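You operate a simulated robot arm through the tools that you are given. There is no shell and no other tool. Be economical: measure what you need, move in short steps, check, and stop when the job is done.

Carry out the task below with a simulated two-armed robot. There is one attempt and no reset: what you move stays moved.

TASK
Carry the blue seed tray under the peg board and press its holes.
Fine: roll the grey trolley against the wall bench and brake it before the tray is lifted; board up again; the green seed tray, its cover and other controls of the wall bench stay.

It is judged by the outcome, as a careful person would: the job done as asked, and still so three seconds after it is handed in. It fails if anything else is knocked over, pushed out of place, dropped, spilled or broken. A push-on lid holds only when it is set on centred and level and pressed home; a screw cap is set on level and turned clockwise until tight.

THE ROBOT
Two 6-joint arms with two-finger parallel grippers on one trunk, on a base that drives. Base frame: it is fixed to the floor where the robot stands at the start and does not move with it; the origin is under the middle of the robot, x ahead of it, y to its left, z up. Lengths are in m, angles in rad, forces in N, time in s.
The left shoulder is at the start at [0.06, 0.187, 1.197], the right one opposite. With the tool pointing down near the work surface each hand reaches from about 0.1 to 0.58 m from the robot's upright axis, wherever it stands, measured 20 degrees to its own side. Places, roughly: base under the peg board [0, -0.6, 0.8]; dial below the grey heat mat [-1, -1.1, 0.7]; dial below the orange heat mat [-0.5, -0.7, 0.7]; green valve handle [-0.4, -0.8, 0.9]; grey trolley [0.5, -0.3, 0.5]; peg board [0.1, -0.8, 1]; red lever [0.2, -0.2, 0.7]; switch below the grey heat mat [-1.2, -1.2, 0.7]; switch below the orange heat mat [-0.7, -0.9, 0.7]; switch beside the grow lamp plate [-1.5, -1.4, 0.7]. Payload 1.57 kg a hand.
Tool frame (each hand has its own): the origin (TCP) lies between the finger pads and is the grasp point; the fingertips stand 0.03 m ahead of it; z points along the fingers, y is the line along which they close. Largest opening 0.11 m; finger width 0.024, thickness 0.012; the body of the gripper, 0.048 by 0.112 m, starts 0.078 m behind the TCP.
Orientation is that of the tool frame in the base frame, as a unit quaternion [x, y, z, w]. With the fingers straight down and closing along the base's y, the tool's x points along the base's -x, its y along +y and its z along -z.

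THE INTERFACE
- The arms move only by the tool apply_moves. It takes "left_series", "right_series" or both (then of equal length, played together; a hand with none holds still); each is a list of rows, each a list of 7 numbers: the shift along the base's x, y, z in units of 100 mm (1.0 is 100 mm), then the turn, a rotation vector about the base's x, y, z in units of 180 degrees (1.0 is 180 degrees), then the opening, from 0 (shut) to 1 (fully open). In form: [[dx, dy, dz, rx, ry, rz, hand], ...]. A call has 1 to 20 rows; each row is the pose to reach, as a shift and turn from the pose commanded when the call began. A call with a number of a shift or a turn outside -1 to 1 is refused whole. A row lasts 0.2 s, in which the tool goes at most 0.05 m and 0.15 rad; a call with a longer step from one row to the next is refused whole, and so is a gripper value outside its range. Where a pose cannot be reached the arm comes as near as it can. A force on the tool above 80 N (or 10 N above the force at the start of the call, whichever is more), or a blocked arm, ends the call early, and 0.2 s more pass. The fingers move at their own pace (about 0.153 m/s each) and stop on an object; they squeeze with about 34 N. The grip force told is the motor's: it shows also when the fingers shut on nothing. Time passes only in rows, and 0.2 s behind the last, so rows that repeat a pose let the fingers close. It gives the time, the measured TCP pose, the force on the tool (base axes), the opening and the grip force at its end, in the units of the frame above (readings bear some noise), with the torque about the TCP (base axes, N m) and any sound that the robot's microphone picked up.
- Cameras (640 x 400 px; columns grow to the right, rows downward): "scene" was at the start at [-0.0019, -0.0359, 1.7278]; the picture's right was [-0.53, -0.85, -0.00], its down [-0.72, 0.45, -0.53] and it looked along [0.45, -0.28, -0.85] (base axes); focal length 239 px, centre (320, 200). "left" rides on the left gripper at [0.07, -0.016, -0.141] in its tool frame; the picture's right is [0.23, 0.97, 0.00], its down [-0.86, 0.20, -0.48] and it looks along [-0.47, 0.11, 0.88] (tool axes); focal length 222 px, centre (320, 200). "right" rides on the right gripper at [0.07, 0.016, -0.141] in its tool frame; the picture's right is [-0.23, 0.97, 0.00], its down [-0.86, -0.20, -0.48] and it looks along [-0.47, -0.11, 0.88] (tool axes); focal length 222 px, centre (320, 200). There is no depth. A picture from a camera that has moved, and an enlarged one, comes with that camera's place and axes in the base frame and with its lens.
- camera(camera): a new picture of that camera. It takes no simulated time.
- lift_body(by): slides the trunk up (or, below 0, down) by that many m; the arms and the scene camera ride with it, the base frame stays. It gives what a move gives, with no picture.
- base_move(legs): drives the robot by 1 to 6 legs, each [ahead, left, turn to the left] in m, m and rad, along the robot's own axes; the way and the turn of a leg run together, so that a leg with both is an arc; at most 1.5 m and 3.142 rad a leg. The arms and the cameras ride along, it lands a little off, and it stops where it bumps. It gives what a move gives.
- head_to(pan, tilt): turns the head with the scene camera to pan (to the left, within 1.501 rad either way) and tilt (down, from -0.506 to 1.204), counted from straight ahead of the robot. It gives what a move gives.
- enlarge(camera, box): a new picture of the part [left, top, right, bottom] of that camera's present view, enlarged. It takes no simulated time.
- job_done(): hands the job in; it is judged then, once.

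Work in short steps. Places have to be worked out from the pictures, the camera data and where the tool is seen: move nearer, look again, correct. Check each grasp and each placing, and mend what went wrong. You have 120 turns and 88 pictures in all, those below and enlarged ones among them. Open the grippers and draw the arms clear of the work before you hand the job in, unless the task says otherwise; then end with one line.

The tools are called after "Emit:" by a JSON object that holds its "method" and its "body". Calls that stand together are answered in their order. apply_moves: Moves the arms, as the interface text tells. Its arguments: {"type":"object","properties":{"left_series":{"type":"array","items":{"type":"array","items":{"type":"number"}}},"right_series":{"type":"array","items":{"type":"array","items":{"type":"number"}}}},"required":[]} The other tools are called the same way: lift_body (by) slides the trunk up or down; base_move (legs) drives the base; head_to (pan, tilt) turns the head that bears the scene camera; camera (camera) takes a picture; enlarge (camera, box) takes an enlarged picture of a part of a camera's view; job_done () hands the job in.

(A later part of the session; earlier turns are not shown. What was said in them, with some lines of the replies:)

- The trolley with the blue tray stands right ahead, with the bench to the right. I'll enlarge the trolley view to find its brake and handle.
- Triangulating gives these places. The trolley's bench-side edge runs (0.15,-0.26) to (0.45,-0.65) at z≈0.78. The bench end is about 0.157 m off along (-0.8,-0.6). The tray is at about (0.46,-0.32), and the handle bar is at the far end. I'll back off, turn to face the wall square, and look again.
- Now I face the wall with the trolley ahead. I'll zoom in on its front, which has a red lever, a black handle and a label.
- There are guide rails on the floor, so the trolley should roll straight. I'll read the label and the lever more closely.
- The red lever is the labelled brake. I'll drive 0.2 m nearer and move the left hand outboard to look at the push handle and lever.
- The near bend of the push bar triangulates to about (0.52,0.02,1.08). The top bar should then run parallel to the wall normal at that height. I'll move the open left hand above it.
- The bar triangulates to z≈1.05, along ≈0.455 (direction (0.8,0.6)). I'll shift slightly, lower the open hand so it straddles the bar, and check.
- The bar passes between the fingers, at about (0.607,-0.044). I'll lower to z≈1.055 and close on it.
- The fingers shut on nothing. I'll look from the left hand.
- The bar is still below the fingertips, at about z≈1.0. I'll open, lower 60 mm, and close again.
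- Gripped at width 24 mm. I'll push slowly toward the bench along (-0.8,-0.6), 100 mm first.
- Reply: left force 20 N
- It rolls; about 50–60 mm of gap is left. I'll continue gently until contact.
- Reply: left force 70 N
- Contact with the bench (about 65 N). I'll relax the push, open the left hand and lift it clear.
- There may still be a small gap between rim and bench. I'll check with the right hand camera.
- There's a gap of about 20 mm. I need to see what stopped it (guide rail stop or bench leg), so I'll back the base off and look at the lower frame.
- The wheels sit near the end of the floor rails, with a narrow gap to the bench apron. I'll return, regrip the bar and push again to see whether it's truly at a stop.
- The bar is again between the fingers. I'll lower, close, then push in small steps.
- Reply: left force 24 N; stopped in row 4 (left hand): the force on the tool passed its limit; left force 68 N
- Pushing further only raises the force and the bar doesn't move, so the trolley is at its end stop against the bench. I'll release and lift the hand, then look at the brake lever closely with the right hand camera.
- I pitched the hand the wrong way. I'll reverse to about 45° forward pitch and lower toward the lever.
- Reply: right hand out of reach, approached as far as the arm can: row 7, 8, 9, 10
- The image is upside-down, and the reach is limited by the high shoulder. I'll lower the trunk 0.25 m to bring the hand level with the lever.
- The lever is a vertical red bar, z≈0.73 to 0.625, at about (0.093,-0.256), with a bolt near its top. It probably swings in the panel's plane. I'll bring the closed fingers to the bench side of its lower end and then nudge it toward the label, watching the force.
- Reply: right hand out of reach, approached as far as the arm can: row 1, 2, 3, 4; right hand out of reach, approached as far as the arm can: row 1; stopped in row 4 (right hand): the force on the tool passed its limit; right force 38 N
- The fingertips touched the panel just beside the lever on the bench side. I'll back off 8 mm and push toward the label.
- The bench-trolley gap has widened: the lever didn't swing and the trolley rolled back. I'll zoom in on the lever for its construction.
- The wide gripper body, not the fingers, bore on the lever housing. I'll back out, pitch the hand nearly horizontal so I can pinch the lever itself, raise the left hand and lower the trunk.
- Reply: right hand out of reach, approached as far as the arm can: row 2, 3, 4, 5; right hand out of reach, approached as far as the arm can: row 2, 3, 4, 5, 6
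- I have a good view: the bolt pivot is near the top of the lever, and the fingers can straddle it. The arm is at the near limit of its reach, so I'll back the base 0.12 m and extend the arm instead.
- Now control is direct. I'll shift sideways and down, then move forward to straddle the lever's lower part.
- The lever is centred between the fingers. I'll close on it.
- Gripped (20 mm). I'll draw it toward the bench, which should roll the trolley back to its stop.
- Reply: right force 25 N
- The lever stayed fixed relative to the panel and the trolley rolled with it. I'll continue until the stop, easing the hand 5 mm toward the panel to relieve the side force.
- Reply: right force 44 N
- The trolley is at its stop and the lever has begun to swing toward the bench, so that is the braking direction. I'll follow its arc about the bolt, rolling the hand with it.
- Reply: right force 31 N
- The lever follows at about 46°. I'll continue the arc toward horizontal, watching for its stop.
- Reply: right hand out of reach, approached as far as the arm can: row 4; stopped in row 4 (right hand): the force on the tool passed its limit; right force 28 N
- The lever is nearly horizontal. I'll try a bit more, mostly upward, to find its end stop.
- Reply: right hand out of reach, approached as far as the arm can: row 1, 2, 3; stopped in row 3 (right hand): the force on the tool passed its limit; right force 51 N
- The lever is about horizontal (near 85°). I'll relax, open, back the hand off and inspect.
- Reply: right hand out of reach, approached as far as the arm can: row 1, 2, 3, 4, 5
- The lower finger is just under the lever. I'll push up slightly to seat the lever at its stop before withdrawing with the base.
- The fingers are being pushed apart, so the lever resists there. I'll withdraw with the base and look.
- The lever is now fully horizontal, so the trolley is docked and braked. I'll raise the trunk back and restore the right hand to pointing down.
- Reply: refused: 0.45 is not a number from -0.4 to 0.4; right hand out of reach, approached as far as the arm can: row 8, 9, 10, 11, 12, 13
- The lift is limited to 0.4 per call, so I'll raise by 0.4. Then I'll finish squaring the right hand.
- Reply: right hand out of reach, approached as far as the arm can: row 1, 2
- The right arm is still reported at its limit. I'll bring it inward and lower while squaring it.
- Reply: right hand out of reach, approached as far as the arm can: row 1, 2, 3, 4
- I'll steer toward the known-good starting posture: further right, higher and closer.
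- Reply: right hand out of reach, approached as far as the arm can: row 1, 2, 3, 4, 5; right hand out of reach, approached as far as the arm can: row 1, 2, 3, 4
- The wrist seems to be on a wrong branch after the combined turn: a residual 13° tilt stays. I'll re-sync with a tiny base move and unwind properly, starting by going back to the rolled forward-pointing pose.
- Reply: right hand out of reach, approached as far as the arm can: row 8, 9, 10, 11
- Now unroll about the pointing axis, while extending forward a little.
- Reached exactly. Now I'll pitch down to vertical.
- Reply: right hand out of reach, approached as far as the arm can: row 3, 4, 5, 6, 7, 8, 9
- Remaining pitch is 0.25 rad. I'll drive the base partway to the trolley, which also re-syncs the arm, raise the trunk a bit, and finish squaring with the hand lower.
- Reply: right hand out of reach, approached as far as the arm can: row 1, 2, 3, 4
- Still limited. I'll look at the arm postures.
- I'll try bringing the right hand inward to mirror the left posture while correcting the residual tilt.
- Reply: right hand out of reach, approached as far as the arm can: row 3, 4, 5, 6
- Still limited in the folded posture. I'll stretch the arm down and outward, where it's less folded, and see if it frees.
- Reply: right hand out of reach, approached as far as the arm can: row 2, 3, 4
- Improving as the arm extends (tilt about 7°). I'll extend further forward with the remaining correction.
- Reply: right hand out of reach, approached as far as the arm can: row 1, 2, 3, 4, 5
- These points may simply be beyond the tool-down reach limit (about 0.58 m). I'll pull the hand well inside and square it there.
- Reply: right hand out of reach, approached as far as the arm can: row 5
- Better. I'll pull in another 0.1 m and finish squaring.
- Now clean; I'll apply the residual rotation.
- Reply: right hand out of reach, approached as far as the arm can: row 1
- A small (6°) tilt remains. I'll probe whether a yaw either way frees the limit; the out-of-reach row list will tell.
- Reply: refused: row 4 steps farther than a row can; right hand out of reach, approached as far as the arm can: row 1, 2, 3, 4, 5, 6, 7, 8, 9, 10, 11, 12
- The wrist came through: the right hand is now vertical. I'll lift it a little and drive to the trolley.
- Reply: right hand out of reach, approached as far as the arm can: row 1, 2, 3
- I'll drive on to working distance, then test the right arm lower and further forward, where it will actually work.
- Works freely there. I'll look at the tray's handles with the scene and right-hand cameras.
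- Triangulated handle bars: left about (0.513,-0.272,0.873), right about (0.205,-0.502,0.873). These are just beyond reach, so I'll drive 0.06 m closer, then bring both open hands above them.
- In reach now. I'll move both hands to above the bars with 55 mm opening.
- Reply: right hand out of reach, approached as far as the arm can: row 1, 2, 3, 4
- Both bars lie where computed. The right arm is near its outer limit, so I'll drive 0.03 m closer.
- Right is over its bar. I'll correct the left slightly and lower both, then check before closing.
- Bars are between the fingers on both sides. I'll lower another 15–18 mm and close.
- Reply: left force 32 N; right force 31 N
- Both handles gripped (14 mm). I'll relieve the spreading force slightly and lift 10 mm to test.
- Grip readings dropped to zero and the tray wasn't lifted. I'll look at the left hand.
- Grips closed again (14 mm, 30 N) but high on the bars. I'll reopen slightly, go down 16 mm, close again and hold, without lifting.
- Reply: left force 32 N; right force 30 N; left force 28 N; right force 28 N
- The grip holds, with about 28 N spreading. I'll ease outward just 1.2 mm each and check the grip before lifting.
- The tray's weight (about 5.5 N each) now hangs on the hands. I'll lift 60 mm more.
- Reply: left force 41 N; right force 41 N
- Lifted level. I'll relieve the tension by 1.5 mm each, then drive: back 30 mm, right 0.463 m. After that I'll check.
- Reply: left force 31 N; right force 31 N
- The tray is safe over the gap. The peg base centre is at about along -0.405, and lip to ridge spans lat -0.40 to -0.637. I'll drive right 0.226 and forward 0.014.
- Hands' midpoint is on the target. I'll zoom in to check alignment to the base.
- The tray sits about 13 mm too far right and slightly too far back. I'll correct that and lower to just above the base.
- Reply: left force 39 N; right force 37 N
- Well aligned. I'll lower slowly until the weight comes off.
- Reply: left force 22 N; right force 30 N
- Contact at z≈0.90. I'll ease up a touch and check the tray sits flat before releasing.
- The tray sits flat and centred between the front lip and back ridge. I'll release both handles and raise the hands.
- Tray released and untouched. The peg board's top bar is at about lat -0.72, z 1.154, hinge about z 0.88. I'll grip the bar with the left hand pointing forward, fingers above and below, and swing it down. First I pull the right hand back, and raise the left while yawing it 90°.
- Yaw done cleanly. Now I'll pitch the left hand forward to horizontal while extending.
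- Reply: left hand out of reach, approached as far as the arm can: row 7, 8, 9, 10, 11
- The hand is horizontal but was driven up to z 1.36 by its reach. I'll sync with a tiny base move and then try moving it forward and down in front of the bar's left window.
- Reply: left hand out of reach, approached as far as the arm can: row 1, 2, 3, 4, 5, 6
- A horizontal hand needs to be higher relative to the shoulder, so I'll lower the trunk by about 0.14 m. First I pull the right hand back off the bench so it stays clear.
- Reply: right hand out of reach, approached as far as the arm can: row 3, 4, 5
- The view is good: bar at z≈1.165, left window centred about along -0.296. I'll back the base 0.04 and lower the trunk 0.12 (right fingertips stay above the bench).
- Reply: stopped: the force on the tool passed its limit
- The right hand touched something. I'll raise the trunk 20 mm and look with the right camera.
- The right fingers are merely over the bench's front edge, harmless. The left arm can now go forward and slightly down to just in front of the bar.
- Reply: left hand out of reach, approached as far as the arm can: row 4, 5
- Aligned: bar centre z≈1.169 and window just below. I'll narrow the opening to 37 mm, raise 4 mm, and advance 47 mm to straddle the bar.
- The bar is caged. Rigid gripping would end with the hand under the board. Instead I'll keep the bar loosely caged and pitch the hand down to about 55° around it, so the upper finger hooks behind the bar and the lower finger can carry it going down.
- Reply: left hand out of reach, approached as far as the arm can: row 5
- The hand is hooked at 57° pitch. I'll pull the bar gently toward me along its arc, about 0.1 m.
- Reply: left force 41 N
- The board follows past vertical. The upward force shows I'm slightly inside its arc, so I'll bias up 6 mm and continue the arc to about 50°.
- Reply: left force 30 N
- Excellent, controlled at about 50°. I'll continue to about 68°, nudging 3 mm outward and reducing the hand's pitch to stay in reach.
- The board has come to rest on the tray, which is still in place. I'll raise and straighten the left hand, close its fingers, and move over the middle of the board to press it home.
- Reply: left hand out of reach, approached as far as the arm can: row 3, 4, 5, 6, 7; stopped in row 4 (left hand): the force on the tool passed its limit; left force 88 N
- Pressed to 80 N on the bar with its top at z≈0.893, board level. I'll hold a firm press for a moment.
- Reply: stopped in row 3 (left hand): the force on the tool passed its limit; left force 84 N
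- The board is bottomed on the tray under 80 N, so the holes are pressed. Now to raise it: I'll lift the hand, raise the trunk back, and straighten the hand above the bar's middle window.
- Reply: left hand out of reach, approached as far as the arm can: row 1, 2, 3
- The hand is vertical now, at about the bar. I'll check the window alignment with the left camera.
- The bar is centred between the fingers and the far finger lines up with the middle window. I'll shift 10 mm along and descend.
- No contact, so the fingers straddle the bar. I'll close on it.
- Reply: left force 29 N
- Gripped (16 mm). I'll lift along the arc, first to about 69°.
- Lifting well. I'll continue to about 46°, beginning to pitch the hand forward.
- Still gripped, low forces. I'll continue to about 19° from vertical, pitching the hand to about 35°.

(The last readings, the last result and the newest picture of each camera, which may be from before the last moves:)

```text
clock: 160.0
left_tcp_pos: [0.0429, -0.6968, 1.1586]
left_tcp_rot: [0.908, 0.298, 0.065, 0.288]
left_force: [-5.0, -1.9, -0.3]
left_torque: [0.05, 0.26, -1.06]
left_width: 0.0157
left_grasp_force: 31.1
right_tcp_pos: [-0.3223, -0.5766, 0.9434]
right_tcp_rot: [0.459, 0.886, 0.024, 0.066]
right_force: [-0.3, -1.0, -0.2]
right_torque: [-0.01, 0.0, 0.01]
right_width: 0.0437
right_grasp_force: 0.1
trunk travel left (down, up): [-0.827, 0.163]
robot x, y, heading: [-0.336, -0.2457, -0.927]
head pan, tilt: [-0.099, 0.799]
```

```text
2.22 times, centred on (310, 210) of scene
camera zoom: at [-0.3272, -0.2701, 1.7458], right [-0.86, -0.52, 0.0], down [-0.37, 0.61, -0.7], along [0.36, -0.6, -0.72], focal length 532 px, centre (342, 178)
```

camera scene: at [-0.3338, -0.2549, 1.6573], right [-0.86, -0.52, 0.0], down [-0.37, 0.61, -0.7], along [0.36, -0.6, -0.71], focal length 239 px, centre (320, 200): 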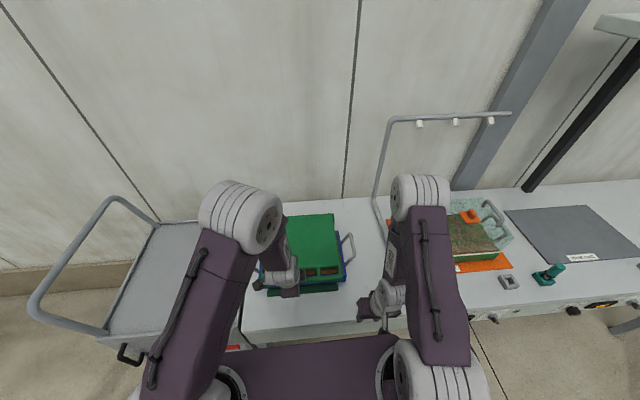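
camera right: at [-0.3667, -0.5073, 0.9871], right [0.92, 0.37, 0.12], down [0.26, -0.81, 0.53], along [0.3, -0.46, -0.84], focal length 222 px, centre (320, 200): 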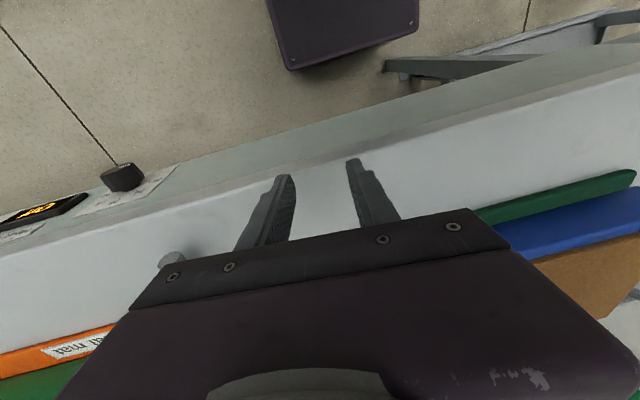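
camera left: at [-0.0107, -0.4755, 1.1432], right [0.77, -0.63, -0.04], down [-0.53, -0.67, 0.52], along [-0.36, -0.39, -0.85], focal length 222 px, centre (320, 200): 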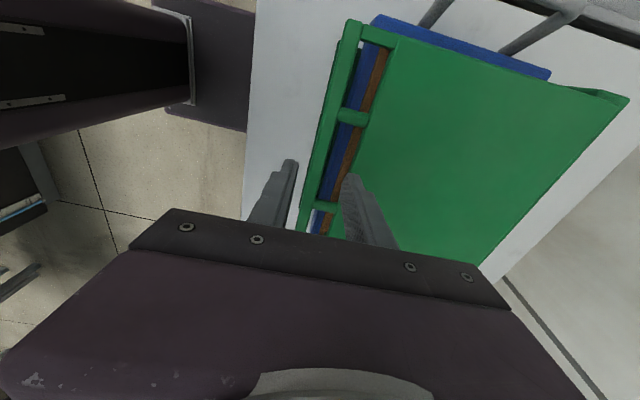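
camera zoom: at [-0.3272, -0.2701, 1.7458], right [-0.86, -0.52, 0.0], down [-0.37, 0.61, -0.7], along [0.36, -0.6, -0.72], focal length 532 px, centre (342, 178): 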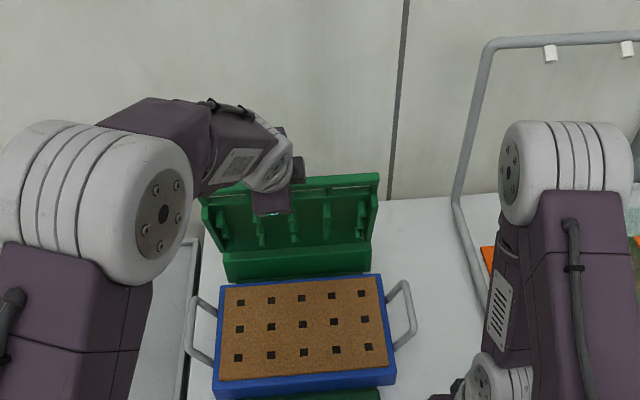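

The holes are pressed (15 neat holes). To finish raising the board I'll drive the base forward 0.06 m while holding the bar near the top of its arc.

Emit:
{"method": "apply_moves", "body": {"left_series": [[0.06, -0.08, 0.04, -0.014, -0.01, 0, 0], [0.12, -0.16, 0.07, -0.028, -0.021, 0, 0], [0.12, -0.16, 0.09, -0.028, -0.021, 0, 0]]}}

Emit:
{"method": "base_move", "body": {"legs": [[0.06, 0, 0]]}}

```text
clock: 160.8
left_tcp_pos: [0.0553, -0.7155, 1.1662]
left_tcp_rot: [0.893, 0.291, 0.081, 0.334]
left_force: [-3.9, -5.4, -12.4]
left_torque: [0.24, -0.29, -0.66]
left_width: 0.0157
left_grasp_force: 31.0
right_tcp_pos: [-0.3216, -0.5775, 0.9409]
right_tcp_rot: [0.46, 0.885, 0.025, 0.065]
right_force: [0.8, -0.3, -1.4]
right_torque: [0.02, 0.01, -0.01]
right_width: 0.0441
right_grasp_force: 0.0
trunk travel left (down, up): [-0.827, 0.163]
robot x, y, heading: [-0.3307, -0.2505, -0.924]
head pan, tilt: [-0.099, 0.799]
```

```text
clock: 161.8
left_tcp_pos: [0.0874, -0.7568, 1.1722]
left_tcp_rot: [0.891, 0.291, 0.081, 0.339]
left_force: [-0.1, 1.3, 23.1]
left_torque: [0.57, -0.75, -0.23]
left_width: 0.0159
left_grasp_force: 31.8
right_tcp_pos: [-0.2891, -0.6204, 0.9434]
right_tcp_rot: [0.461, 0.885, 0.023, 0.066]
right_force: [-0.7, 0.4, -0.5]
right_torque: [-0.01, 0.03, 0.03]
right_width: 0.044
right_grasp_force: 0.1
trunk travel left (down, up): [-0.827, 0.163]
robot x, y, heading: [-0.2974, -0.2921, -0.931]
head pan, tilt: [-0.099, 0.799]
```

The bar is at lat -0.658, nearly upright. I'll push the remaining 60 mm with the arm, pitching a bit more.

Emit:
{"method": "apply_moves", "body": {"left_series": [[0.06, -0.08, 0.04, -0.011, -0.008, 0, 0], [0.12, -0.16, 0.05, -0.022, -0.017, 0, 0], [0.18, -0.24, 0.06, -0.034, -0.025, 0, 0], [0.24, -0.32, 0.06, -0.045, -0.033, 0, 0], [0.31, -0.41, 0.06, -0.056, -0.042, 0, 0], [0.38, -0.5, 0.05, -0.067, -0.05, 0, 0]]}}

```text
clock: 163.2
left_tcp_pos: [0.1239, -0.8085, 1.1681]
left_tcp_rot: [0.847, 0.269, 0.116, 0.444]
left_force: [-17.5, 15.6, -30.7]
left_torque: [0.44, -0.4, -0.02]
left_width: 0.0158
left_grasp_force: 31.3
right_tcp_pos: [-0.2876, -0.6227, 0.9421]
right_tcp_rot: [0.46, 0.885, 0.024, 0.065]
right_force: [-0.9, 0.1, 0.0]
right_torque: [-0.02, -0.03, -0.01]
right_width: 0.0444
right_grasp_force: 0.0
trunk travel left (down, up): [-0.827, 0.163]
robot x, y, heading: [-0.2979, -0.2954, -0.923]
head pan, tilt: [-0.099, 0.799]
```

The bar is back at its original resting place (lat -0.72, z 1.168) against its stop. I'll open and withdraw straight back along the fingers.

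Emit:
{"method": "apply_moves", "body": {"left_series": [[0, 0, -0.02, 0, 0, 0, 0], [0, 0, -0.02, 0, 0, 0, 0.2], [0, 0, -0.02, 0, 0, 0, 0.36], [0, 0, -0.02, 0, 0, 0, 0.36], [-0.1, 0.13, 0.1, 0, 0, 0, 0.36], [-0.2, 0.26, 0.21, 0, 0, 0, 0.36], [-0.3, 0.4, 0.33, 0, 0, 0, 0.36], [-0.4, 0.53, 0.45, 0, 0, 0, 0.36]]}}

Emit:
{"method": "enlarge", "body": {"camera": "scene", "box": [180, 100, 500, 300]}}

```text
clock: 165.0
left_tcp_pos: [0.0873, -0.7555, 1.2204]
left_tcp_rot: [0.843, 0.27, 0.119, 0.45]
left_force: [0.5, -0.8, 0.6]
left_torque: [-0.03, 0.03, 0.02]
left_width: 0.0397
left_grasp_force: 0.0
right_tcp_pos: [-0.2875, -0.6213, 0.9416]
right_tcp_rot: [0.461, 0.885, 0.024, 0.065]
right_force: [0.4, 0.0, 0.4]
right_torque: [-0.01, 0.0, -0.01]
right_width: 0.0443
right_grasp_force: 0.0
trunk travel left (down, up): [-0.827, 0.163]
robot x, y, heading: [-0.2959, -0.2963, -0.932]
head pan, tilt: [-0.099, 0.799]
```

```text
2.00 times, centred on (340, 200) of scene
camera zoom: at [-0.2914, -0.3146, 1.7459], right [-0.86, -0.52, 0.0], down [-0.37, 0.61, -0.7], along [0.36, -0.6, -0.72], focal length 479 px, centre (280, 200)
```

zoom: 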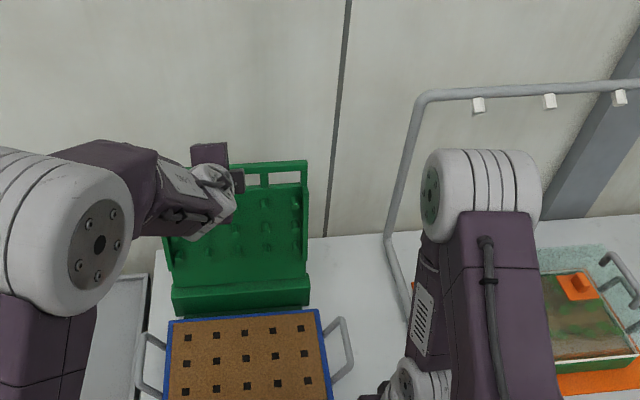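

The board stands up again. I'll withdraw the robot with both arms clear, open the hands, and take a final look.

Emit:
{"method": "base_move", "body": {"legs": [[-0.35, 0, 0]]}}

Emit:
{"method": "apply_moves", "body": {"left_series": [[0, 0, 0, 0, 0, 0, 1], [0, 0, 0, 0, 0, 0, 1], [0, 0, 0, 0, 0, 0, 1]], "right_series": [[0, 0, 0, 0, 0, 0, 1], [0, 0, 0, 0, 0, 0, 1], [0, 0, 0, 0, 0, 0, 1]]}}

Emit:
{"method": "camera", "body": {"camera": "scene"}}

```text
clock: 167.3
left_tcp_pos: [-0.1203, -0.4699, 1.2193]
left_tcp_rot: [0.842, 0.274, 0.121, 0.448]
left_force: [0.5, -0.4, 0.5]
left_torque: [-0.01, -0.03, -0.03]
left_width: 0.0396
left_grasp_force: 0.1
right_tcp_pos: [-0.4967, -0.3408, 0.9409]
right_tcp_rot: [0.457, 0.887, 0.024, 0.065]
right_force: [0.3, 0.6, -0.3]
right_torque: [0.03, 0.01, 0.01]
right_width: 0.0441
right_grasp_force: 0.0
trunk travel left (down, up): [-0.827, 0.163]
robot x, y, heading: [-0.5082, -0.0141, -0.914]
head pan, tilt: [-0.099, 0.799]
```

```text
clock: 168.1
left_tcp_pos: [-0.1202, -0.4697, 1.2204]
left_tcp_rot: [0.841, 0.274, 0.121, 0.45]
left_force: [-0.5, -0.2, 0.5]
left_torque: [0.0, 0.02, 0.01]
left_width: 0.1101
left_grasp_force: 0.1
right_tcp_pos: [-0.4978, -0.3382, 0.9414]
right_tcp_rot: [0.457, 0.887, 0.025, 0.064]
right_force: [0.2, 0.5, -0.5]
right_torque: [0.0, 0.02, -0.02]
right_width: 0.1099
right_grasp_force: 0.1
trunk travel left (down, up): [-0.827, 0.163]
robot x, y, heading: [-0.5085, -0.0154, -0.918]
head pan, tilt: [-0.099, 0.799]
```

```text
2 pictures are left
camera scene: at [-0.5039, -0.0325, 1.7459], right [-0.85, -0.52, 0.0], down [-0.37, 0.61, -0.7], along [0.37, -0.59, -0.72], focal length 239 px, centre (320, 200)
```

scene: 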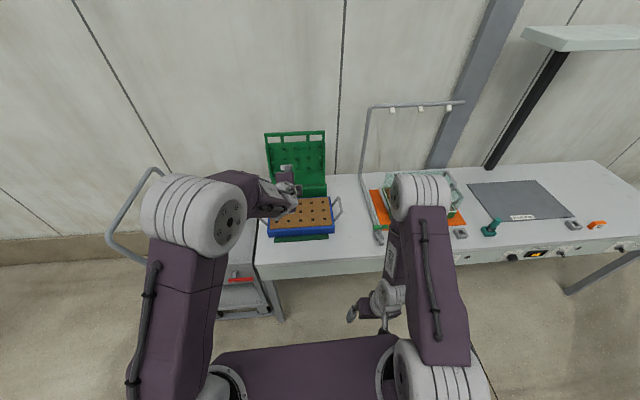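

The board is up, the blue tray sits under it with its holes pressed, and the trolley is docked with its brake lever across. The rest of the bench looks untouched and both arms are clear, so I'll hand in.

Emit:
{"method": "job_done", "body": {}}

```text
The job is handed in.
```

The blue tray is on the base under the peg board with its 15 holes pressed, the board is back up, and the trolley was rolled up to the wall bench and braked before the tray was lifted. A gap of about 20 mm stays between trolley and bench because the trolley reached its end stop there. The board came down the last few centimetres without being held and settled on the tray without shifting it. The green tray, its cover and the bench controls look untouched.
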